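You operate a simulated robot arm through the tools that you are given. There is no shell and no other tool. Be economical: measure what you need, move in short steps, check, and stop when the job is done.

You are at the controls of a simulated robot arm. One attempt, no reset.

JOB
Scrub the moss off the coping and seat the square indent.
Fine: wet the churn brush in the blue mug and put it back after; the indent goes right down in the square recess.

Only the result counts: the job must be done as asked and must still hold three seconds after the hand-in. Knocking over, shifting, dropping, spilling or breaking anything else fails it.

ROBOT AND FRAMES
A 6-joint arm with a two-finger parallel gripper, fixed in place. Base frame: the origin is at the foot of the arm, x ahead of it, y to its left, z up; the work surface is at about z = 820. Units: mm, rad, N and s.
With the tool pointing down near the work surface it reaches from about 260 to 680 mm from the base axis. Its first joint turns from -1.152 to 1.152 rad. Payload 2.9 kg.
Tool frame: the origin (TCP) lies between the finger pads and is the grasp point; the fingertips stand 30 mm ahead of it; z points along the fingers, y is the line along which they close. Largest opening 110 mm; finger width 20, thickness 10; the body of the gripper, 48 by 112 mm, starts 55 mm behind the TCP.
Orientation is that of the tool frame in the base frame, as a unit quaternion [x, y, z, w]. With the fingers straight down and closing along the base's y, the tool's x points along the base's -x, its y along +y and its z along -z.

CONTROLS
- The arm moves only by the tool play_rows. Its arguments are lists of equal length, an entry for each row: "offset": the shift along the base's x, y, z in units of 40 mm (1.0 is 40 mm), a list of three; "dr": the turn, a rotation vector about the base's x, y, z in units of 6 degrees (1.0 is 6 degrees), a list of three; "grip": the opening, from 0 (shut) to 1 (fully open). In form: {"offset": [[tx, ty, tz], ...], "dr": [[rx, ry, rz], ...], "grip": [grip, ...]}. A call has 1 to 12 rows; each row shifts and turns the commanded pose from where the row before left it. A call with a number of a shift or a turn outside -1 to 1 is refused whole. Rows are played at 5 a second. More than 50 mm and 0.15 rad between two rows, or a gripper value outside its range, and nothing of the call is played. A pose out of reach is approached as far as the arm can. The call stops where the force on the tool passes 50 N (or 10 N more than at its start, if that is more) or the arm is blocked; 0.2 s more then pass. The fingers move at their own pace (about 108 mm/s each) and stop on an object; they squeeze with about 40 N. The grip force told is the motor's: it shows also when the fingers shut on nothing. Time passes only in rows, and 0.2 s behind the last, so rows that do not move let the fingers close. The reply holds the time, the measured pose of the TCP, the force on the tool along the base axes, the opening and the grip force, in the units named above and with some noise, and new pictures: "show" is both (left out), scene, wrist or none.
- Cameras (640 x 400 px; columns grow to the right, rows downward): "scene" is fixed at [70.4, 425.7, 1396.1]; the picture's right is [-0.84, -0.55, 0.00], its down [-0.26, 0.39, -0.89] and it looks along [0.49, -0.74, -0.47] (base axes); focal length 355 px, centre (320, 200). "wrist" rides on the gripper at [72, 17, -103] in the tool frame; the picture's right is [-0.23, 0.97, 0.00], its down [-0.76, -0.18, -0.62] and it looks along [-0.61, -0.14, 0.78] (tool axes); focal length 222 px, centre (320, 200).
- point_at(camera, pixels): there is no depth. For up to 12 entries [column, row, z] of the newest picture of that camera ("zoom" is the newest enlarged one), the place [x, y] in the base frame at which the ray of that pixel passes the height z, good to about 3 mm. It takes no simulated time.
- zoom(camera, box): a new picture of the part [left, top, right, bottom] of that camera's present view, enlarged. It takes no simulated time.
- close_job(): hands the job in; it is judged then, once.

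Go step by step. Measure first, check grasps and placings, and put right what went wrong. The budget is 80 turns and 200 pictures, counting those below and the enlarged ones. Unless the task says otherwise, let go and move clear before handing in, and close with one line.

The tools are called after "Call:" as a command line: name --argument value ..., lists and objects as JSON in quotes. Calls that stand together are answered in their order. play_rows: Moves the arm, as the interface text tells. Its arguments: {"type":"object","properties":{"offset":{"type":"array"},"dr":{"type":"array"},"grip":{"type":"array"},"show":{"type":"string","enum":["both","scene","wrist","none"]}},"required":["offset","dr","grip"]} The other tools are called the same way: point_at (camera, pixels) gives the place at which the rays of pixels pass given heights; zoom (camera, box) takes an enlarged picture of a part of a camera's view; close_job () hands the job in.

At the start:

```text
time_s: 0.0
tool_pos: [381.9, -47.2, 1216.5]
ee_rot: [0.0, 1.0, 0.0, 0.0]
wrist_force: [0.0, 0.9, -0.2]
gripper_width: 110.0
finger_force: 0.1
```

scene: 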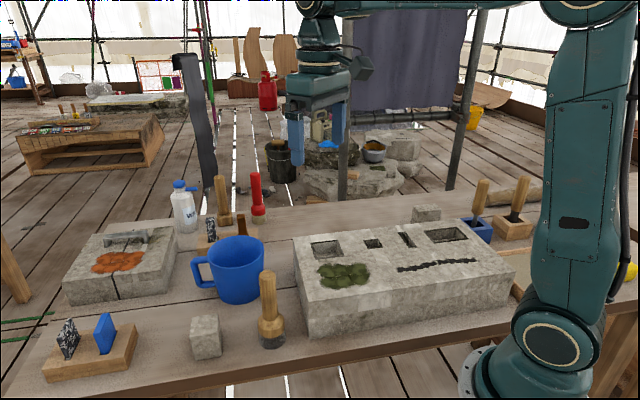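
wrist: 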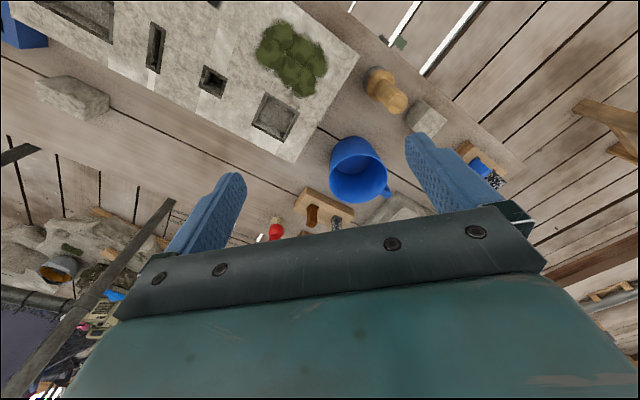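

I see the mossy coping at about (345,275) and several wooden-handled tools, at (270,310), (223,200) and (485,205). I'll zoom in to tell them apart.

Call:
zoom --camera "scene" --box '[160, 160, 320, 260]'

Call:
zoom --camera "scene" --box '[170, 250, 330, 350]'

Call:
zoom --camera "scene" --box '[290, 210, 450, 310]'

Call:
zoom --camera "scene" --box '[400, 170, 560, 270]'

Call:
zoom --camera "scene" --box '[30, 210, 190, 390]'

```text
4.00 times, centred on (240, 210) of scene
```

zoom: 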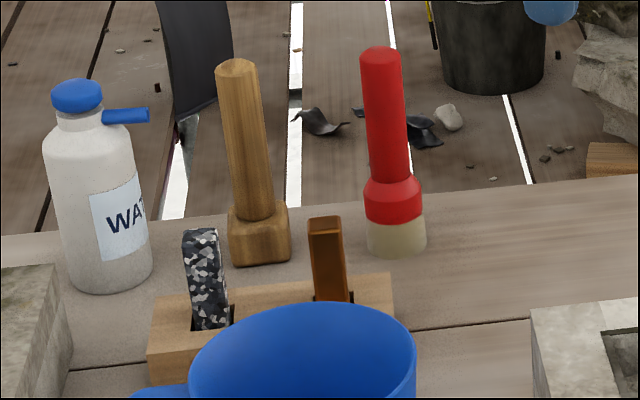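

```text
4.00 times, centred on (250, 300) of scene
```

zoom: 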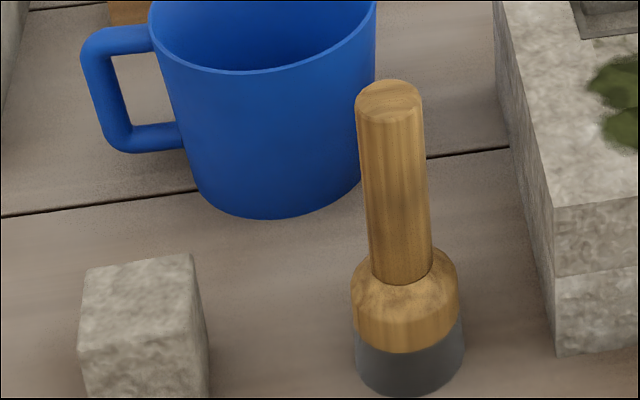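

```text
4.00 times, centred on (370, 260) of scene
```

zoom: 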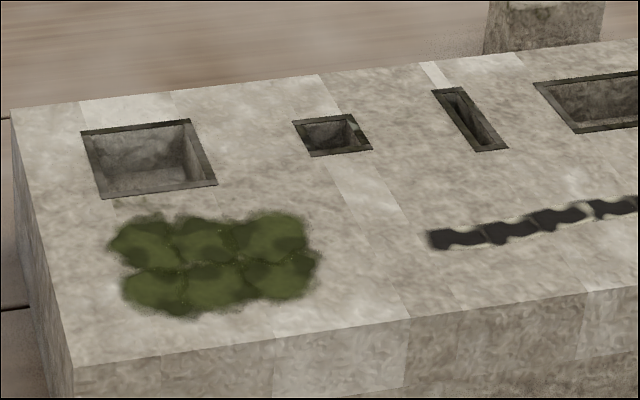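

```text
4.00 times, centred on (480, 220) of scene
```

zoom: 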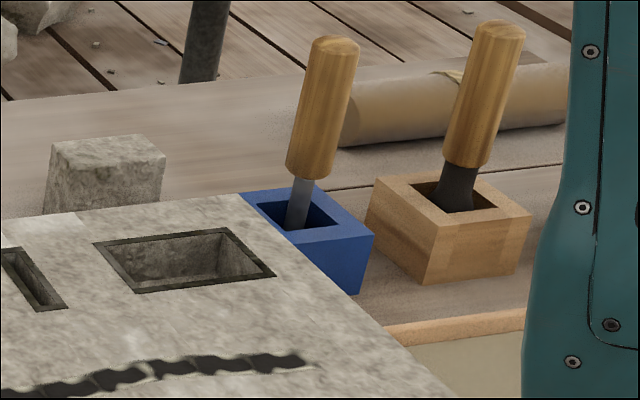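

```text
2.22 times, centred on (110, 300) of scene
```

zoom: 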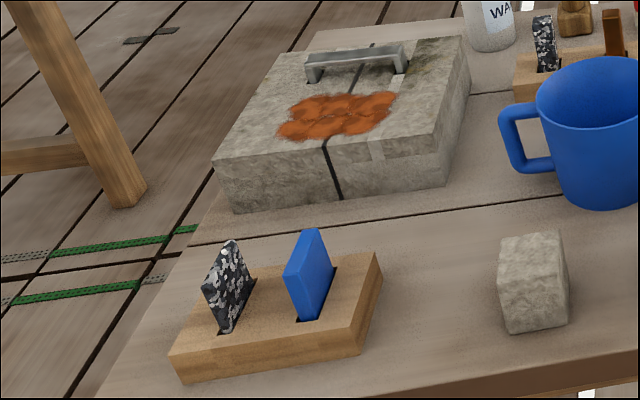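

The wooden tool with a dark foot at (270,310) and the red one with a pale foot at (257,195) could both be round brushes. I'll look closer at both and measure the recesses and cubes.

Call:
zoom --camera "scene" --box '[238, 170, 278, 230]'

Call:
zoom --camera "scene" --box '[240, 310, 304, 356]'

Call:
zoom --camera "wrist" --box '[240, 10, 540, 250]'

Call:
zoom --camera "wrist" --box '[0, 0, 320, 200]'

Call:
point_at --camera "wrist" --pixels '[[268, 93, 900], [299, 109, 900], [285, 141, 900], [251, 125, 900], [205, 66, 900], [228, 77, 900], [219, 98, 900], [197, 86, 900], [359, 54, 900], [294, 162, 900], [289, 58, 900], [387, 92, 880]]'

Call:
point_at --camera "scene" --pixels '[[270, 344, 820], [258, 218, 820], [192, 358, 820], [221, 354, 820], [300, 338, 820], [515, 304, 820], [239, 300, 820], [311, 243, 900], [337, 240, 900], [345, 256, 900], [316, 260, 900], [309, 302, 900]]'

```text
6.67 times, centred on (258, 200) of scene
```

zoom: 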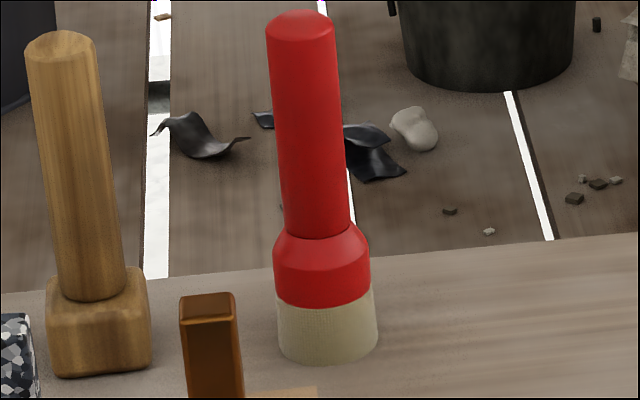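

```text
8.70 times, centred on (272, 333) of scene
```

zoom: 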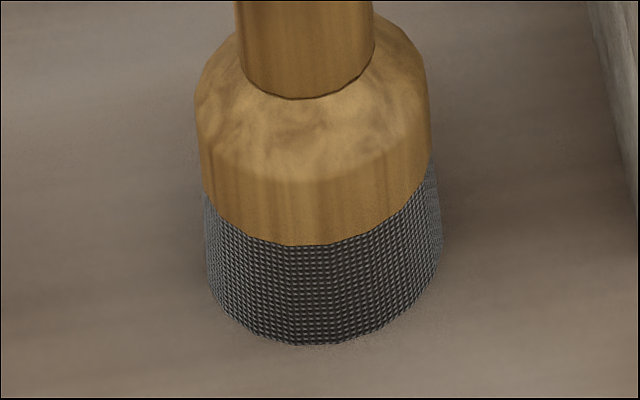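

```text
1.67 times, centred on (390, 130) of wrist
```

zoom: 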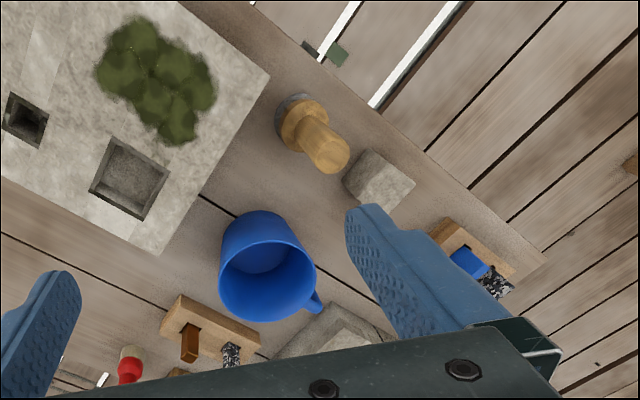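

```text
2.00 times, centred on (160, 100) of wrist
```

zoom: 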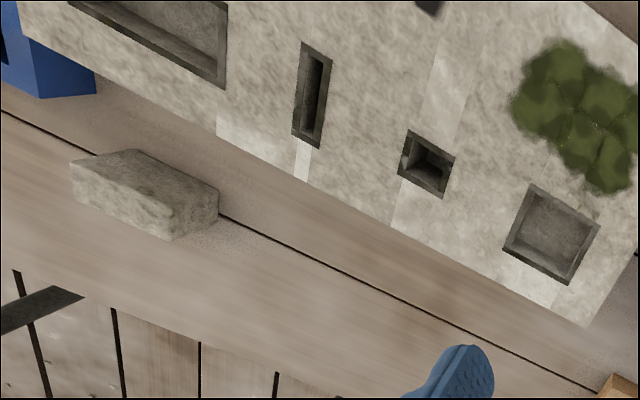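

```text
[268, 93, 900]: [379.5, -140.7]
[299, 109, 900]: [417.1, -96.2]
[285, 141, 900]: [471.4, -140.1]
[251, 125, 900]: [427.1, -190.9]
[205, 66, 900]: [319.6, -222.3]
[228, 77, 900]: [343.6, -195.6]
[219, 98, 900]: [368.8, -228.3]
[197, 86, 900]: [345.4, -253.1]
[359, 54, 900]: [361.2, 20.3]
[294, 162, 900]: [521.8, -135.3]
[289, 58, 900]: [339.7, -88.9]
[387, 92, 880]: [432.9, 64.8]
```

```text
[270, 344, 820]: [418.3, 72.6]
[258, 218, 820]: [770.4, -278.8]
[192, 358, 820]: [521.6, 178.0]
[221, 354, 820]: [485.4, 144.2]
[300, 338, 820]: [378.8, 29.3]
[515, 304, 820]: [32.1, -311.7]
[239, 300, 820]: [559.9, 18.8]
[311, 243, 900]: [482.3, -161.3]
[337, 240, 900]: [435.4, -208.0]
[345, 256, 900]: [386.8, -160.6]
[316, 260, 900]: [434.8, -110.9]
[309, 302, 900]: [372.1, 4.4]
```

The red brush lies about 820 mm out, beyond reach, so the wooden brush with grey bristles at (270,310) is the churn brush. Next I'll fix heights by comparing the two cameras.

Call:
point_at --camera "wrist" --pixels '[[265, 92.5, 920], [300, 114, 920], [286, 142.5, 920], [251.5, 124, 920], [359, 54, 920], [294, 162, 920], [360, 95, 820], [401, 101, 950], [352, 186, 920], [358, 157, 920], [427, 105, 860], [395, 90, 820]]'

Call:
point_at --camera "scene" --pixels '[[310, 242.5, 920], [337.5, 240, 920], [344, 256, 920], [315.7, 259, 920], [309, 302, 920], [293, 238, 920], [272, 339, 820], [267, 275, 950], [236, 250, 920], [210, 245, 920], [264, 248, 920], [205, 320, 860]]'

Call:
zoom --camera "scene" --box '[180, 225, 300, 305]'

Call:
zoom --camera "wrist" --box '[310, 50, 470, 210]'

```text
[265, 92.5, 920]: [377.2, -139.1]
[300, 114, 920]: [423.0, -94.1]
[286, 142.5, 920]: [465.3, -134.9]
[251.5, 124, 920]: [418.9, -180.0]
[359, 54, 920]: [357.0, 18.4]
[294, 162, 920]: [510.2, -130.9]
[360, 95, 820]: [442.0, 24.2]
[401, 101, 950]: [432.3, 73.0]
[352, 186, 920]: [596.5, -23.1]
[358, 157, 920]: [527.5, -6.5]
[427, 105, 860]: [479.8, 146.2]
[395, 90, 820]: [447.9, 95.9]
```

```text
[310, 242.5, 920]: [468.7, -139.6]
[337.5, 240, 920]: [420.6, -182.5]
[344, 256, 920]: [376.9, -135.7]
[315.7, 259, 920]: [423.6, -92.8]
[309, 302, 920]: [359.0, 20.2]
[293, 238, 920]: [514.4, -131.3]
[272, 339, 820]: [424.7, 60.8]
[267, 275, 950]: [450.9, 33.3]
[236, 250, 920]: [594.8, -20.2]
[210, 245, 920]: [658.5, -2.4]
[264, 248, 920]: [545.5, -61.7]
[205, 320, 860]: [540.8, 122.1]
```

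```text
5.00 times, centred on (240, 265) of scene
```

zoom: 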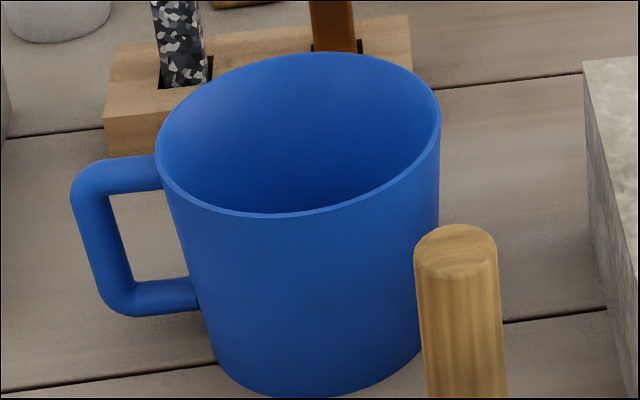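

```text
2.50 times, centred on (390, 130) of wrist
```

zoom: 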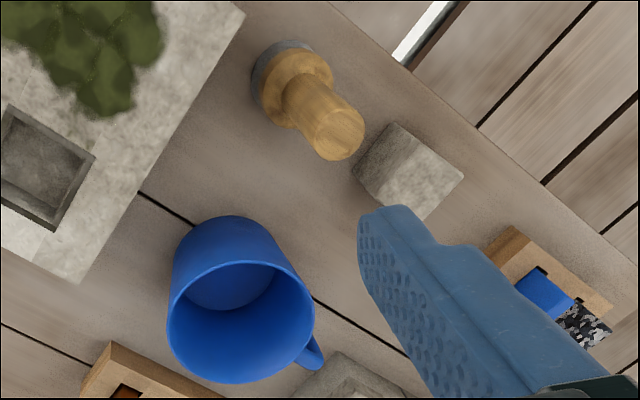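

The coping top is at z = 920, since both cameras agree there. Now I'll fix the brush top and the mug rim.

Call:
point_at --camera "wrist" --pixels '[[397, 104, 930], [397, 104, 960], [397, 104, 990], [376, 81, 820], [358, 179, 900], [358, 179, 930], [358, 179, 960], [328.5, 177, 930], [387.5, 183, 930]]'

Call:
point_at --camera "scene" --pixels '[[267.2, 274, 930], [267.2, 274, 960], [267.2, 274, 990], [272.5, 338, 820], [235.4, 252, 900], [235.4, 252, 930], [235.4, 252, 960], [207, 256, 930], [264, 248, 930]]'

```text
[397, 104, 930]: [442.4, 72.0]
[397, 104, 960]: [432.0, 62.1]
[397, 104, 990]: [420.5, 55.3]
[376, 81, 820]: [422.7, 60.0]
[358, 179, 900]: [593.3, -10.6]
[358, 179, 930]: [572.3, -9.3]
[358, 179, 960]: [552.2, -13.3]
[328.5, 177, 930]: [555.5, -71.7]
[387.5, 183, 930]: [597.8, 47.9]
```

```text
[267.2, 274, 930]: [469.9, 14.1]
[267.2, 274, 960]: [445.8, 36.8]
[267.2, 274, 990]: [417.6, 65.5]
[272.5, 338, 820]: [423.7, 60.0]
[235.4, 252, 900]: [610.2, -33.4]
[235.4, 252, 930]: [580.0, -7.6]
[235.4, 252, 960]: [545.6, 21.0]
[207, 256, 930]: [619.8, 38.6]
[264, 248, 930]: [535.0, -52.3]
```

The brush stands at (423,60) with its top near z 985. The mug rim is at z 930, centred near (574,-9). I'm moving above the brush.

Call:
play_rows --offset '[[0.342, 0.893, -0.6], [0.342, 0.893, -0.6], [0.342, 0.893, -0.6], [0, 0, -0.6], [0, 0, -0.5], [0, 0, 0]]' --dr '[[0, 0, 0], [0, 0, 0], [0, 0, 0], [0, 0, 0], [0, 0, 0], [0, 0, 0]]' --grip '[1, 1, 1, 1, 1, 1]'

Call:
point_at --camera "scene" --pixels '[[317, 270, 920], [336, 263, 920], [367, 264, 920], [370, 275, 920], [365, 285, 920], [335, 289, 920], [320, 282, 920]]'

```text
time_s: 1.4
tool_pos: [421.5, 60.0, 1097.6]
ee_rot: [0.0, 1.0, 0.0, 0.0]
wrist_force: [-0.5, 1.3, 0.6]
gripper_width: 110.4
finger_force: 0.1
```

scene: 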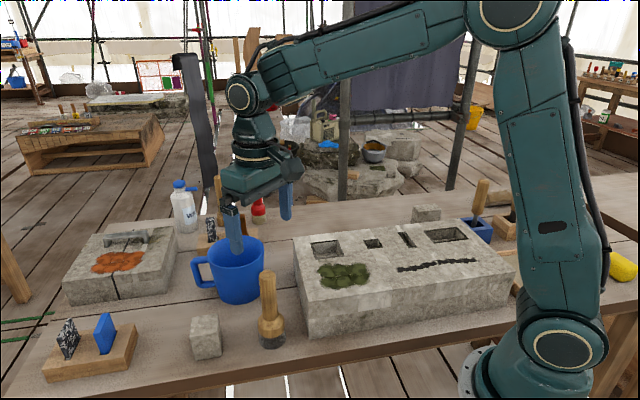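
wrist: 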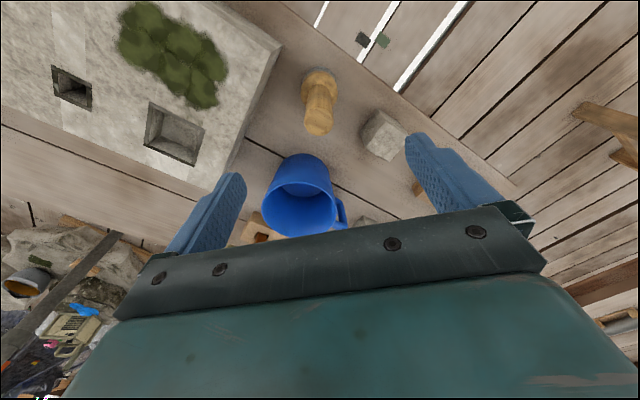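

```text
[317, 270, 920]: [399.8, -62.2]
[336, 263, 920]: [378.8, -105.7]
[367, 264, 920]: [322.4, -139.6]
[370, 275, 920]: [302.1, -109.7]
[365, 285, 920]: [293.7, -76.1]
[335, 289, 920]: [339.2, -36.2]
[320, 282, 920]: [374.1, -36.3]
```

The TCP reads (421.5,60). I'll check the brush top at wrist (318,127) and the cube at wrist (382,135).

Call:
zoom --camera "wrist" --box '[240, 40, 420, 240]'

Call:
point_at --camera "wrist" --pixels '[[318, 127, 985], [319, 82, 820], [299, 171, 930]]'

```text
2.00 times, centred on (330, 140) of wrist
```

zoom: 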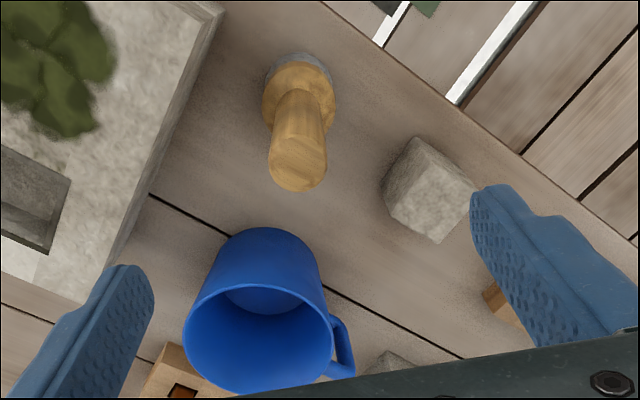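

```text
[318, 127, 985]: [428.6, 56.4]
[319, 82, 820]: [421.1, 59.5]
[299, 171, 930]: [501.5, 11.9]
```

The brush is confirmed at about (423,59). I'm descending to TCP z 948 and closing on the handle.

Call:
play_rows --offset '[[0.04, 0, -0.8], [0, 0, -0.8], [0, 0, -0.8], [0, 0, -0.8], [0, 0, -0.55], [0, 0, 0], [0, 0, 0], [0, 0, 0], [0, 0, 0]]' --dr '[[0, 0, 0], [0, 0, 0], [0, 0, 0], [0, 0, 0], [0, 0, 0], [0, 0, 0], [0, 0, 0], [0, 0, 0], [0, 0, 0]]' --grip '[1, 1, 1, 1, 1, 1, 0, 0, 0]'

Call:
point_at --camera "wrist" --pixels '[[320, 200, 930]]'

```text
time_s: 3.4
tool_pos: [422.9, 60.3, 947.9]
ee_rot: [-0.001, 1.0, 0.0, 0.0]
wrist_force: [0.0, 0.5, -0.2]
gripper_width: 29.4
finger_force: 39.9
```

scene: 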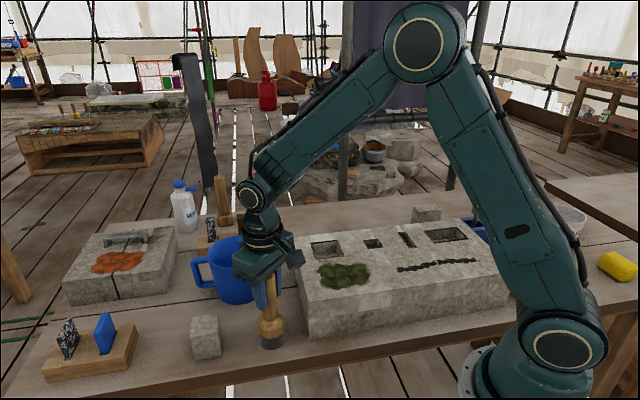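
wrist: 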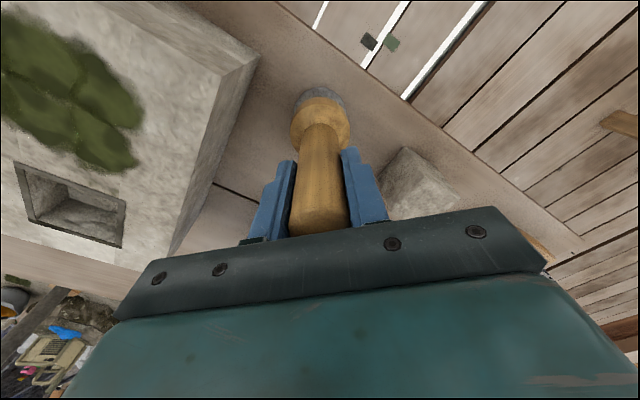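

```text
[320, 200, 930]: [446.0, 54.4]
```

I'm holding the handle at 29.4 mm, which puts the brush foot 128 mm below the TCP. I'll lift it and move towards the mug, stopping short to refine its position.

Call:
play_rows --offset '[[0, 0, 0.6], [0, 0, 0.8], [0, 0, 0.8], [0, 0, 0.8], [0, 0, 0.8], [0, 0, 0.2], [0.4, -0.2, 0], [0.4, -0.2, 0], [0, 0, 0]]' --dr '[[0, 0, 0], [0, 0, 0], [0, 0, 0], [0, 0, 0], [0, 0, 0], [0, 0, 0], [0, 0, 0], [0, 0, 0], [0, 0, 0]]' --grip '[0, 0, 0, 0, 0, 0, 0, 0, 0]'

Call:
point_at --camera "scene" --pixels '[[239.6, 294, 820]]'

```text
time_s: 5.4
tool_pos: [456.3, 44.9, 1109.2]
ee_rot: [0.0, 1.0, 0.0, 0.001]
wrist_force: [0.5, -0.3, -1.9]
gripper_width: 29.3
finger_force: 40.2
```

scene: 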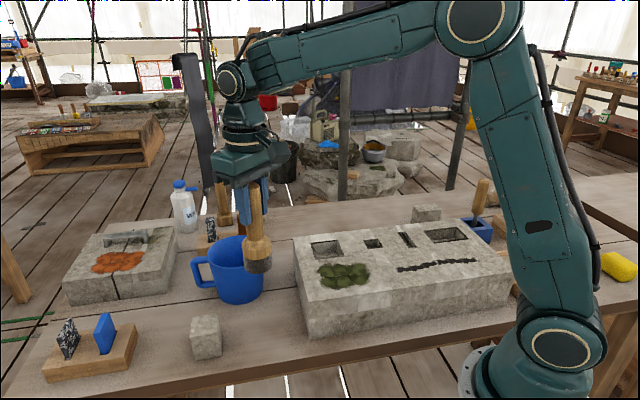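
wrist: 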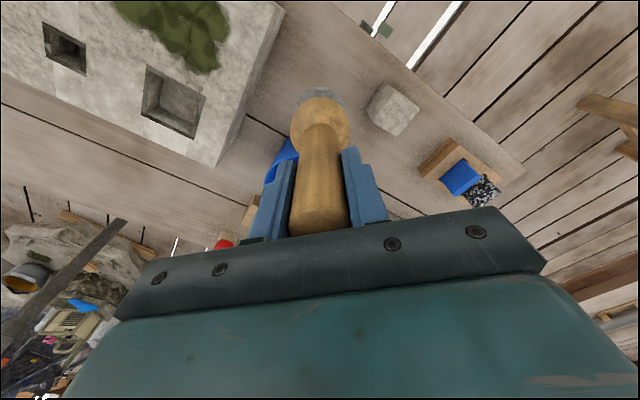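

```text
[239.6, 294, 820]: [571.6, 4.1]
```

The brush came up cleanly. I'll refine the mug rim from the scene and the cube at wrist (392,110).

Call:
point_at --camera "scene" --pixels '[[230, 268.4, 930], [238, 235.4, 930], [207, 259, 930], [264.2, 248, 930], [216, 266, 930], [252, 264, 930], [230, 268.4, 920], [238, 235.4, 920], [207, 259, 920], [264.2, 248, 920]]'

Call:
zoom --camera "wrist" --box '[340, 70, 440, 150]'

Call:
zoom --camera "scene" --box '[180, 225, 300, 315]'

```text
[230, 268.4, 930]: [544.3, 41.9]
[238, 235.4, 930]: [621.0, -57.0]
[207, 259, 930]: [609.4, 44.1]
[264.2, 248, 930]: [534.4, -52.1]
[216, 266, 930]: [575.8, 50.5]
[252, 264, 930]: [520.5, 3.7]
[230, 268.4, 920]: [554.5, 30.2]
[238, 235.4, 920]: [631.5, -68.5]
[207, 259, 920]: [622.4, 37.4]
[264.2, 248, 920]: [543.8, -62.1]
```

```text
5.00 times, centred on (390, 110) of wrist
```

zoom: 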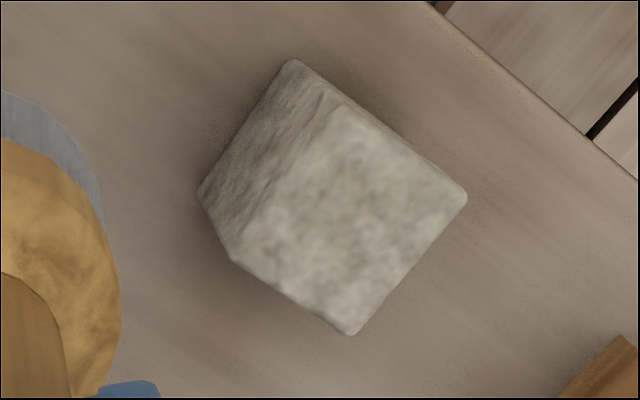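

```text
4.44 times, centred on (240, 270) of scene
```

zoom: 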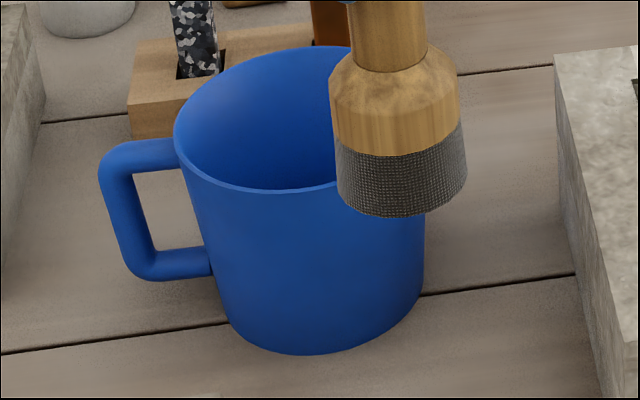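

Four rim points put the mug centre near (574,-3), with an outer radius of about 60 mm. I'm moving over it and will check before lowering.

Call:
play_rows --offset '[[0.7375, -0.3, 0], [0.7375, -0.3, 0], [0.7375, -0.3, 0], [0.7375, -0.3, 0], [0, 0, 0]]' --dr '[[0, 0, 0], [0, 0, 0], [0, 0, 0], [0, 0, 0], [0, 0, 0]]' --grip '[0, 0, 0, 0, 0]'

Call:
zoom --camera "scene" --box '[180, 205, 300, 305]'

```text
time_s: 6.6
tool_pos: [573.8, -4.9, 1110.9]
ee_rot: [0.0, 1.0, 0.0, -0.001]
wrist_force: [-0.3, 0.2, -2.1]
gripper_width: 29.1
finger_force: 39.7
```

scene: 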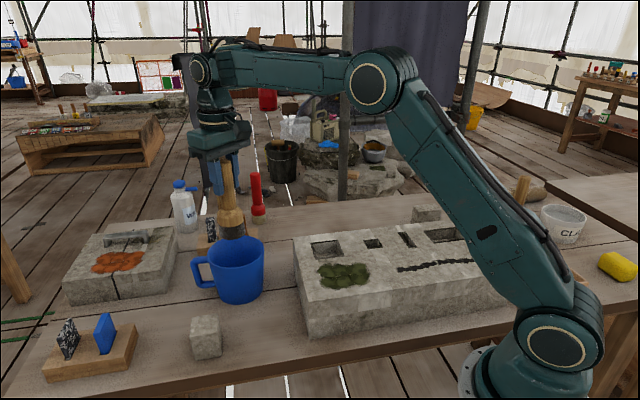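
wrist: 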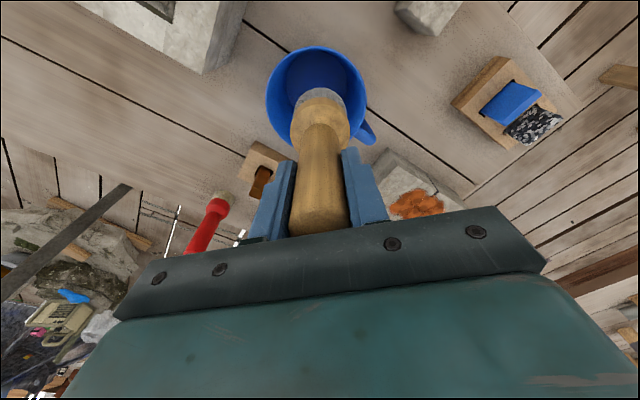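

```text
4.00 times, centred on (240, 255) of scene
```

zoom: 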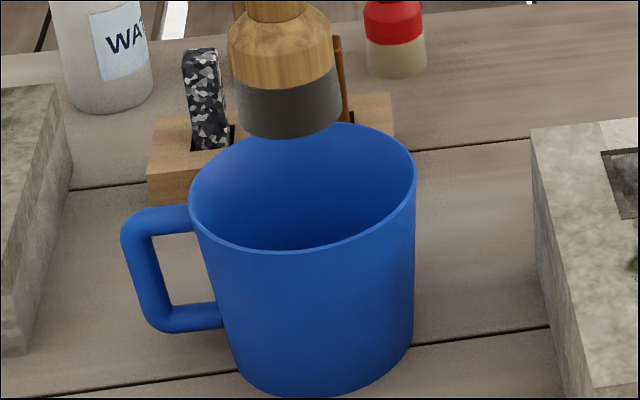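

The brush hangs over the mug opening in both views. I'll check the centring with the wrist rim, around (317,97).

Call:
point_at --camera "wrist" --pixels '[[266, 95, 930], [367, 97, 930], [316, 46, 930], [317, 97, 930], [320, 98, 983], [320, 97, 930]]'

Call:
zoom --camera "wrist" --box '[250, 30, 390, 170]'

```text
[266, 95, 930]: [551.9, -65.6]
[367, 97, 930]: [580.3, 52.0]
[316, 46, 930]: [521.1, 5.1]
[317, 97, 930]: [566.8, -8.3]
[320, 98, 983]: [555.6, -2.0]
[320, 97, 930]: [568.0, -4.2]
```

```text
2.86 times, centred on (320, 100) of wrist
```

zoom: 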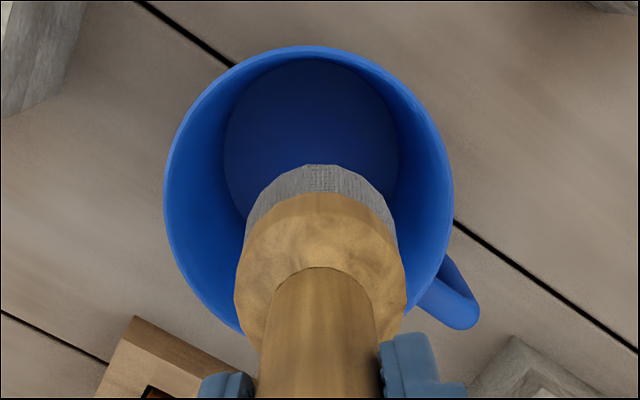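

The brush is centred to within a few millimetres. I'm lowering it to about 15 mm above the table level inside the mug, dwelling, then taking it out.

Call:
play_rows --offset '[[0, 0, -0.7], [0, 0, -0.7], [0, 0, -0.7], [0, 0, -0.7], [0, 0, -0.5], [0, 0, -0.2], [0, 0, -0.1], [0, 0, 0], [0, 0, 0]]' --dr '[[0, 0, 0], [0, 0, 0], [0, 0, 0], [0, 0, 0], [0, 0, 0], [0, 0, 0], [0, 0, 0], [0, 0, 0], [0, 0, 0]]' --grip '[0, 0, 0, 0, 0, 0, 0, 0, 0]'

```text
time_s: 8.6
tool_pos: [573.3, -2.1, 965.4]
ee_rot: [0.0, 1.0, 0.0, -0.001]
wrist_force: [-0.1, 0.5, -2.3]
gripper_width: 29.2
finger_force: 40.1
```

scene: 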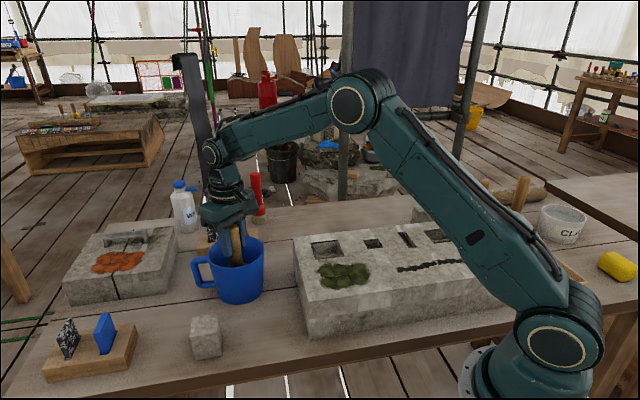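
wrist: 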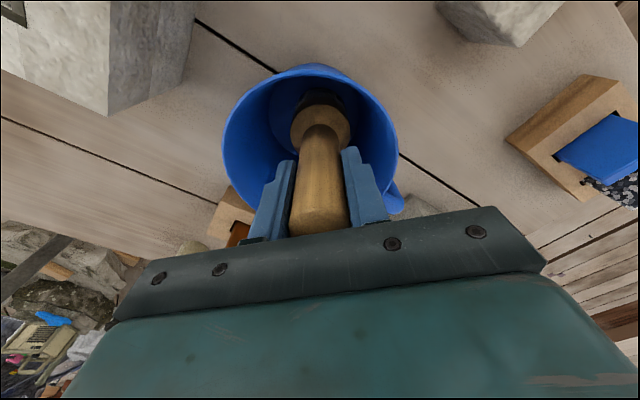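

The brush is inside the mug and touches nothing, and the bristles now look dark. I'll lift it out and compare.

Call:
play_rows --offset '[[0, 0, -0.1], [0, 0, 0], [0, 0, 0], [0, 0, 0.7], [0, 0, 0.7], [0, 0, 0.7], [0, 0, 0.8], [0, 0, 0.8], [0, 0, 0.1], [0, 0, 0]]' --dr '[[0, 0, 0], [0, 0, 0], [0, 0, 0], [0, 0, 0], [0, 0, 0], [0, 0, 0], [0, 0, 0], [0, 0, 0], [0, 0, 0], [0, 0, 0]]' --grip '[0, 0, 0, 0, 0, 0, 0, 0, 0, 0]'

Call:
zoom --camera "scene" --box '[180, 205, 300, 305]'

Call:
zoom --camera "wrist" --box '[250, 30, 390, 170]'

Call:
zoom --camera "scene" --box '[290, 225, 410, 300]'

```text
time_s: 10.8
tool_pos: [574.9, -3.0, 1114.5]
ee_rot: [0.0, 1.0, 0.0, 0.0]
wrist_force: [0.4, -0.4, -1.3]
gripper_width: 29.3
finger_force: 39.8
```

scene: 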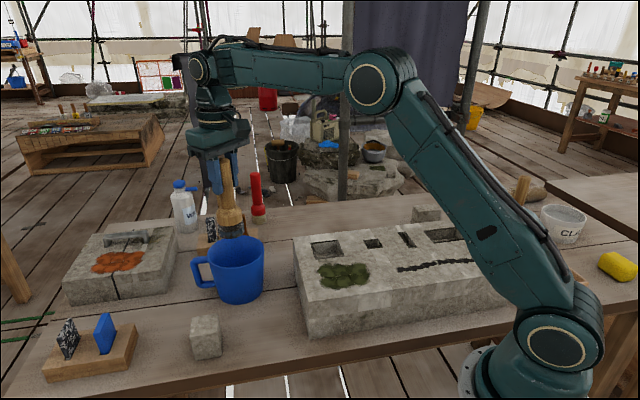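
wrist: 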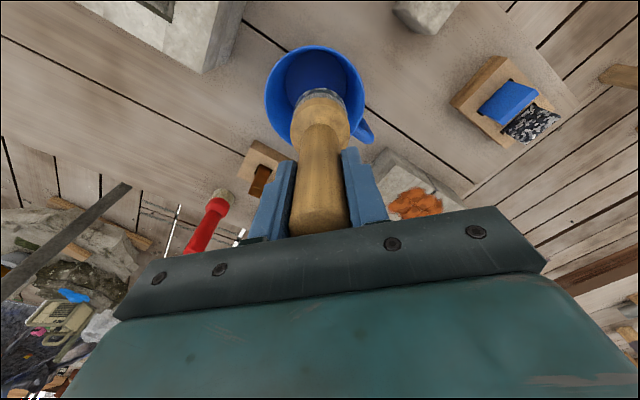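

```text
4.00 times, centred on (240, 255) of scene
```

zoom: 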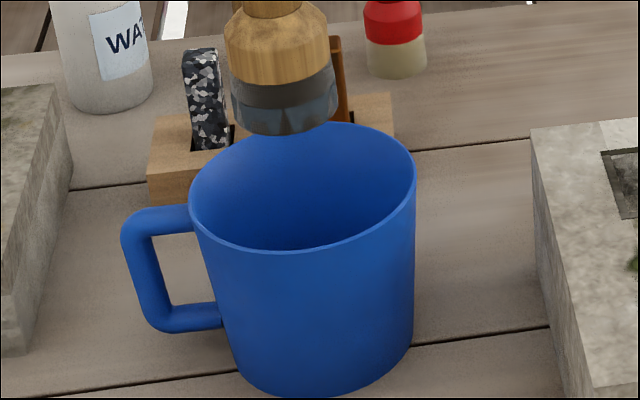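

```text
2.86 times, centred on (320, 100) of wrist
```

zoom: 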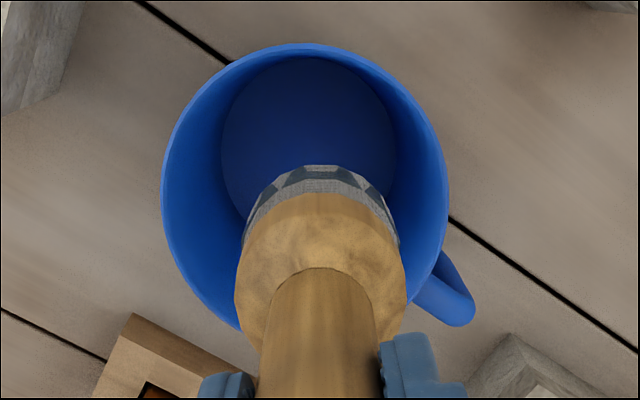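

```text
5.33 times, centred on (350, 262) of scene
```

zoom: 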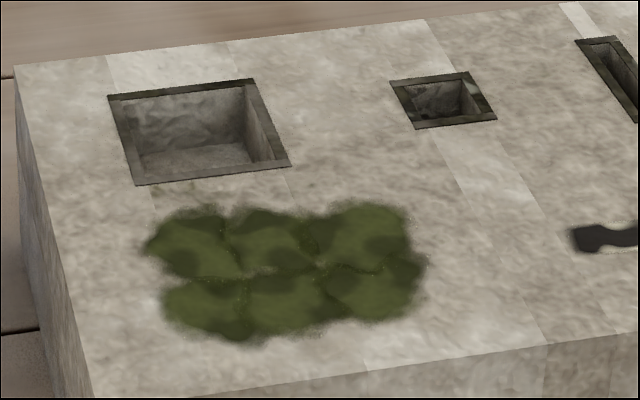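

The bristles show visible wet patches. Now I'll get the positions of the six moss clumps on the coping.

Call:
point_at --camera "scene" --pixels '[[326.6, 270.4, 920], [339.7, 270.4, 920], [357.5, 268.6, 920], [328.4, 280.8, 920], [344.4, 280.8, 920], [360.3, 278, 920], [317.2, 271, 920], [369.8, 274, 920], [336, 288.5, 920], [360, 263, 920]]'

Call:
play_rows --offset '[[-0.7, -0.2, 0], [-0.7, -0.2, 0], [-0.7, -0.2, 0], [-0.7, -0.3, 0], [-0.8, -0.3, 0], [-0.8, -0.3, 0], [0, 0, 0]]' --dr '[[0, 0, 0], [0, 0, 0], [0, 0, 0], [0, 0, 0], [0, 0, 0], [0, 0, 0], [0, 0, 0]]' --grip '[0, 0, 0, 0, 0, 0, 0]'

```text
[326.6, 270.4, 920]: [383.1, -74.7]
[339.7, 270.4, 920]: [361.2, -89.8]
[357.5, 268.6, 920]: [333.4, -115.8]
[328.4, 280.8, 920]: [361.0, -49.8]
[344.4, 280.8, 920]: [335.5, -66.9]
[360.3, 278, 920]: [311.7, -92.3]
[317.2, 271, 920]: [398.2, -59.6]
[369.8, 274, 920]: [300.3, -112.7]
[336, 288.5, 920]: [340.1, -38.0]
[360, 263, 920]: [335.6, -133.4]
```

```text
time_s: 12.4
tool_pos: [397.5, -64.5, 1112.7]
ee_rot: [0.0, 1.0, 0.0, 0.0]
wrist_force: [0.3, 0.1, -1.5]
gripper_width: 29.2
finger_force: 39.9
```

scene: 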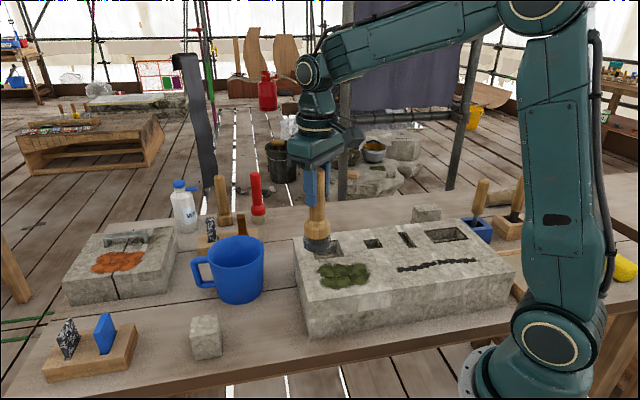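
wrist: 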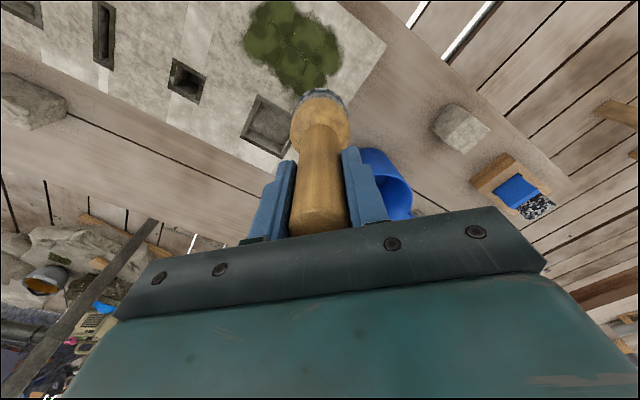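

I'm above the coping. I'll lower onto the first clump at (384,-72) slowly and watch the force.

Call:
play_rows --offset '[[-0.34, -0.19, -0.5], [0, 0, -0.5], [0, 0, -0.4], [0, 0, -0.1], [0, 0, -0.05], [0, 0, 0]]' --dr '[[0, 0, 0], [0, 0, 0], [0, 0, 0], [0, 0, 0], [0, 0, 0], [0, 0, 0]]' --grip '[0, 0, 0, 0, 0, 0]' --show "scene"

```text
time_s: 13.8
tool_pos: [384.3, -69.6, 1050.0]
ee_rot: [0.0, 1.0, 0.0, 0.001]
wrist_force: [-0.5, 0.3, -2.1]
gripper_width: 29.1
finger_force: 39.7
```

scene: 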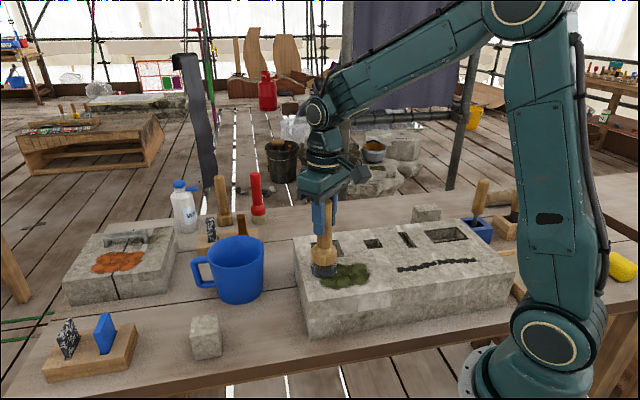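

No contact yet. I'll ease down 1 mm at a time.

Call:
play_rows --offset '[[0, 0, -0.025], [0, 0, -0.025], [0, 0, -0.025], [0, 0, 0]]' --dr '[[0, 0, 0], [0, 0, 0], [0, 0, 0], [0, 0, 0]]' --grip '[0, 0, 0, 0]' --show "none"

```text
time_s: 14.8
tool_pos: [383.4, -72.6, 1047.5]
ee_rot: [0.0, 1.0, 0.0, -0.001]
wrist_force: [-1.4, 1.3, 2.0]
gripper_width: 29.3
finger_force: 40.0
```

Light contact has started. I'll press 1 mm more and stroke along the far row of clumps to (330,-120) and back.

Call:
play_rows --offset '[[0, 0, -0.025], [-0.3, -0.26, 0], [-0.3, -0.26, 0], [-0.3, -0.26, 0], [-0.3, -0.26, 0], [-0.2, -0.18, 0], [0.35, 0.3, 0], [0.35, 0.3, 0], [0.35, 0.3, 0], [0.35, 0.3, 0], [0, 0, 0]]' --dr '[[0, 0, 0], [0, 0, 0], [0, 0, 0], [0, 0, 0], [0, 0, 0], [0, 0, 0], [0, 0, 0], [0, 0, 0], [0, 0, 0], [0, 0, 0], [0, 0, 0]]' --grip '[0, 0, 0, 0, 0, 0, 0, 0, 0, 0, 0]'

Call:
zoom --camera "scene" --box '[290, 225, 410, 300]'

```text
time_s: 17.2
tool_pos: [382.9, -73.1, 1047.2]
ee_rot: [0.0, 1.0, 0.0, 0.0]
wrist_force: [-8.1, -7.0, 23.7]
gripper_width: 29.2
finger_force: 39.9
```

scene: 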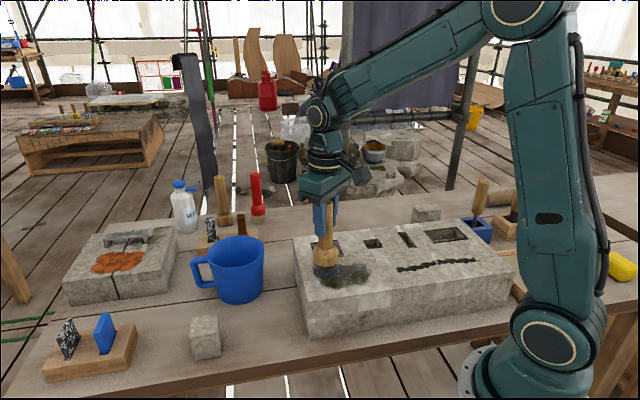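
wrist: 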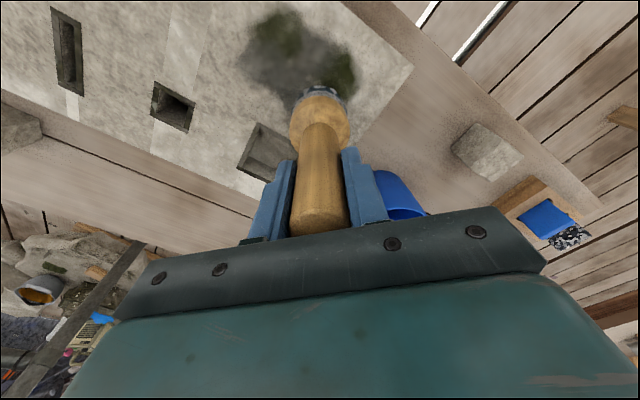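

```text
5.33 times, centred on (350, 262) of scene
```

zoom: 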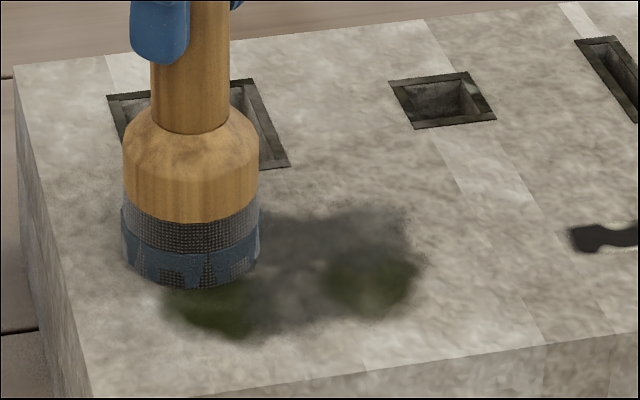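

The first row of moss is mostly gone, at about 24 N of press. Next is the near row, from (361,-47) to (307,-95) and back.

Call:
play_rows --offset '[[-0.25, 0.31, 0], [-0.25, 0.31, 0], [-0.34, -0.3, 0], [-0.34, -0.3, 0], [-0.34, -0.3, 0], [-0.34, -0.3, 0], [0.34, 0.3, 0], [0.34, 0.3, 0], [0.34, 0.3, 0], [0.34, 0.3, 0], [0, 0, 0]]' --dr '[[0, 0, 0], [0, 0, 0], [0, 0, 0], [0, 0, 0], [0, 0, 0], [0, 0, 0], [0, 0, 0], [0, 0, 0], [0, 0, 0], [0, 0, 0], [0, 0, 0]]' --grip '[0, 0, 0, 0, 0, 0, 0, 0, 0, 0, 0]' --show "scene"

Call:
zoom --camera "scene" --box '[290, 225, 410, 300]'

```text
time_s: 19.6
tool_pos: [366.1, -47.3, 1048.0]
ee_rot: [0.001, 1.0, 0.0, 0.001]
wrist_force: [-4.0, -4.5, 12.3]
gripper_width: 29.3
finger_force: 40.2
```

scene: 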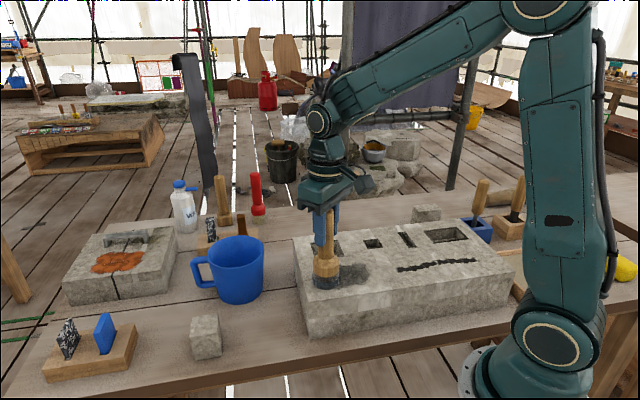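

```text
5.33 times, centred on (350, 262) of scene
```

zoom: 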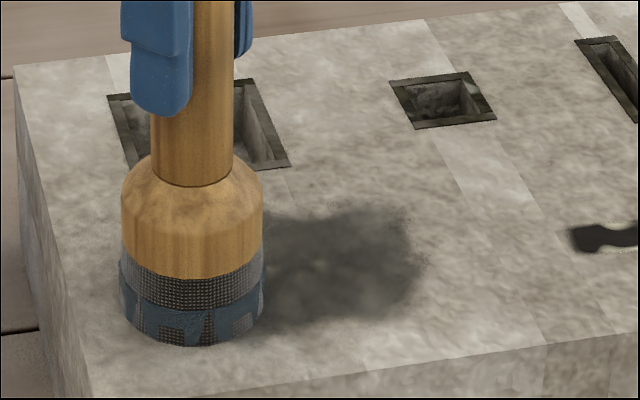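

The green is gone and a dark, possibly wet, smear is left. I'll make another round over all the rows, including the ends.

Call:
play_rows --offset '[[-0.4, -0.25, 0], [-0.4, -0.3, 0], [-0.4, -0.4, 0], [-0.3, -0.4, 0], [0.15, -0.35, 0], [0.4, 0.1, 0], [0.4, 0.4, 0], [0.4, 0.4, 0], [0.4, 0.4, 0], [0, 0.2, 0], [-0.3, 0.05, 0], [-0.3, 0.1, 0]]' --dr '[[0, 0, 0], [0, 0, 0], [0, 0, 0], [0, 0, 0], [0, 0, 0], [0, 0, 0], [0, 0, 0], [0, 0, 0], [0, 0, 0], [0, 0, 0], [0, 0, 0], [0, 0, 0]]' --grip '[0, 0, 0, 0, 0, 0, 0, 0, 0, 0, 0, 0]' --show "none"

Call:
play_rows --offset '[[-0.4, -0.35, 0], [-0.4, -0.35, 0], [-0.3, -0.35, 0], [0.3, -0.3, 0], [0.4, 0.35, 0], [0.4, 0.35, 0], [0.3, 0.3, 0], [0, 0, 0.5], [0, 0, 0.8], [0.4, 0.6, 0.4], [0, 0, 0]]' --dr '[[0, 0, 0], [0, 0, 0], [0, 0, 0], [0, 0, 0], [0, 0, 0], [0, 0, 0], [0, 0, 0], [0, 0, 0], [0, 0, 0], [0, 0, 0], [0, 0, 0]]' --grip '[0, 0, 0, 0, 0, 0, 0, 0, 0, 0, 0]'

Call:
zoom --camera "scene" --box '[290, 225, 410, 300]'

```text
time_s: 22.2
tool_pos: [350.6, -48.1, 1048.0]
ee_rot: [-0.001, 1.0, 0.0, 0.001]
wrist_force: [4.0, -1.3, 7.9]
gripper_width: 29.2
finger_force: 39.8
```

```text
time_s: 24.6
tool_pos: [376.1, -41.7, 1115.1]
ee_rot: [-0.001, 1.0, 0.001, 0.0]
wrist_force: [0.7, -0.1, -1.8]
gripper_width: 29.3
finger_force: 40.0
```

scene: 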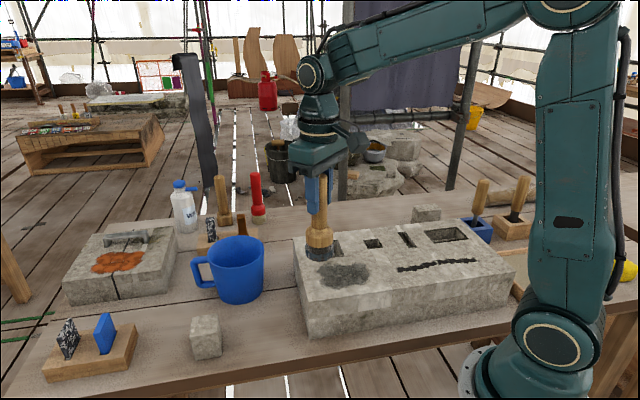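
wrist: 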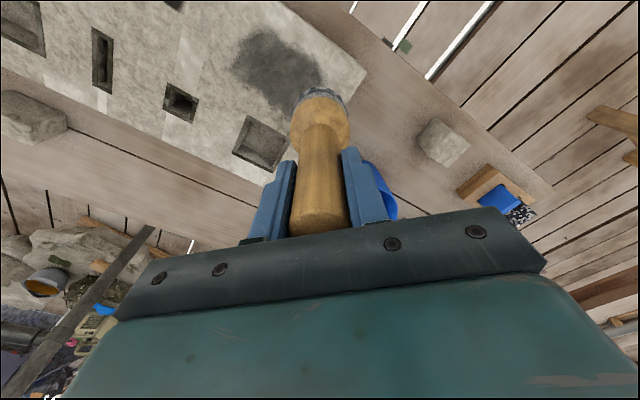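

```text
5.33 times, centred on (350, 262) of scene
```

zoom: 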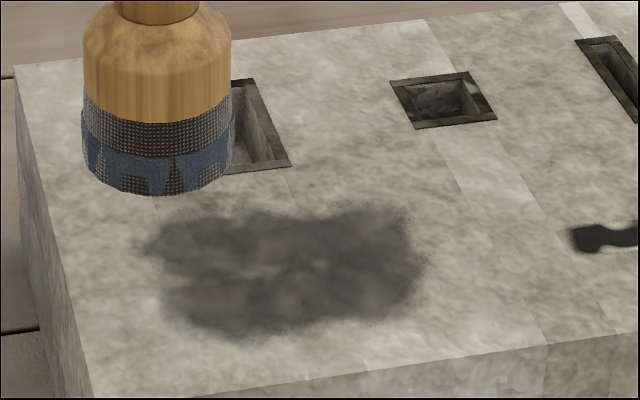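

All green is gone and only an even damp patch remains on the stone. I'm taking the brush back to its spot at (423,60).

Call:
play_rows --offset '[[0.39, 0.85, 0], [0.39, 0.85, 0], [0.39, 0.85, 0], [0, 0, 0]]' --dr '[[0, 0, 0], [0, 0, 0], [0, 0, 0], [0, 0, 0]]' --grip '[0, 0, 0, 0]' --show "wrist"

```text
time_s: 25.6
tool_pos: [424.2, 64.1, 1116.1]
ee_rot: [0.0, 1.0, 0.001, 0.0]
wrist_force: [-0.4, 0.1, -1.9]
gripper_width: 29.2
finger_force: 39.8
```

wrist: 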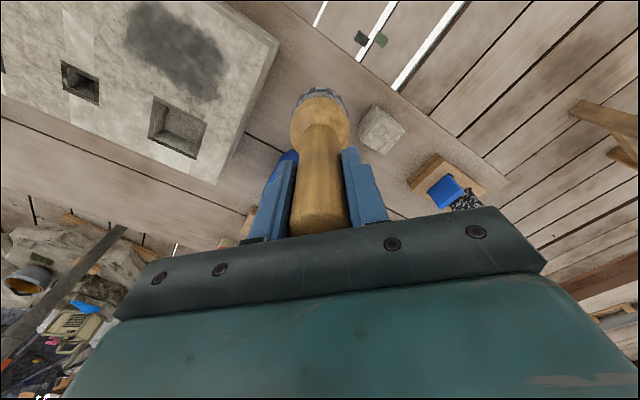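

I'm over the spot and lowering to just above the table, then easing into contact.

Call:
play_rows --offset '[[-0.02, -0.06, -0.8], [0, 0, -0.9], [0, 0, -0.9], [0, 0, -0.9], [0, 0, -0.4], [0, 0, -0.15], [0, 0, 0]]' --dr '[[0, 0, 0], [0, 0, 0], [0, 0, 0], [0, 0, 0], [0, 0, 0], [0, 0, 0], [0, 0, 0]]' --grip '[0, 0, 0, 0, 0, 0, 0]' --show "scene"

```text
time_s: 27.2
tool_pos: [423.8, 59.4, 951.4]
ee_rot: [0.0, 1.0, 0.0, 0.0]
wrist_force: [0.0, 0.1, -2.6]
gripper_width: 29.0
finger_force: 40.2
```

scene: 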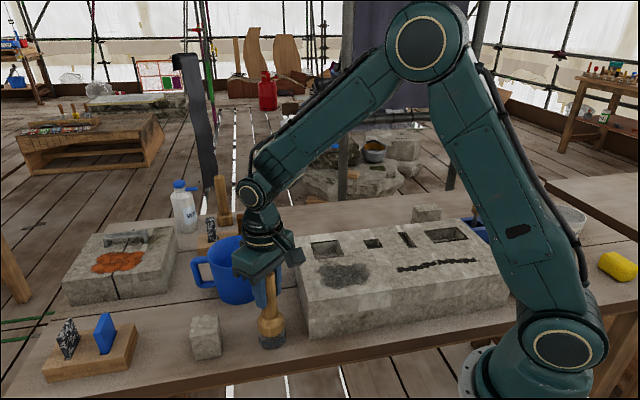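

Call:
play_rows --offset '[[0, 0, -0.025], [0, 0, -0.025], [0, 0, -0.025], [0, 0, 0]]' --dr '[[0, 0, 0], [0, 0, 0], [0, 0, 0], [0, 0, 0]]' --grip '[0, 0, 0, 0]' --show "none"

```text
time_s: 28.2
tool_pos: [423.9, 59.2, 950.3]
ee_rot: [0.0, 1.0, 0.0, 0.0]
wrist_force: [1.0, 0.1, -1.9]
gripper_width: 29.4
finger_force: 39.5
```

There's no firm contact yet, so I'll go a couple of millimetres more.

Call:
play_rows --offset '[[0, 0, -0.025], [0, 0, 0], [0, 0, -0.025], [0, 0, 0]]' --dr '[[0, 0, 0], [0, 0, 0], [0, 0, 0], [0, 0, 0]]' --grip '[0, 0, 0, 0]' --show "none"

```text
time_s: 29.2
tool_pos: [422.7, 60.5, 947.7]
ee_rot: [0.0, 1.0, 0.0, 0.0]
wrist_force: [-0.3, 0.4, -1.3]
gripper_width: 29.3
finger_force: 40.6
```

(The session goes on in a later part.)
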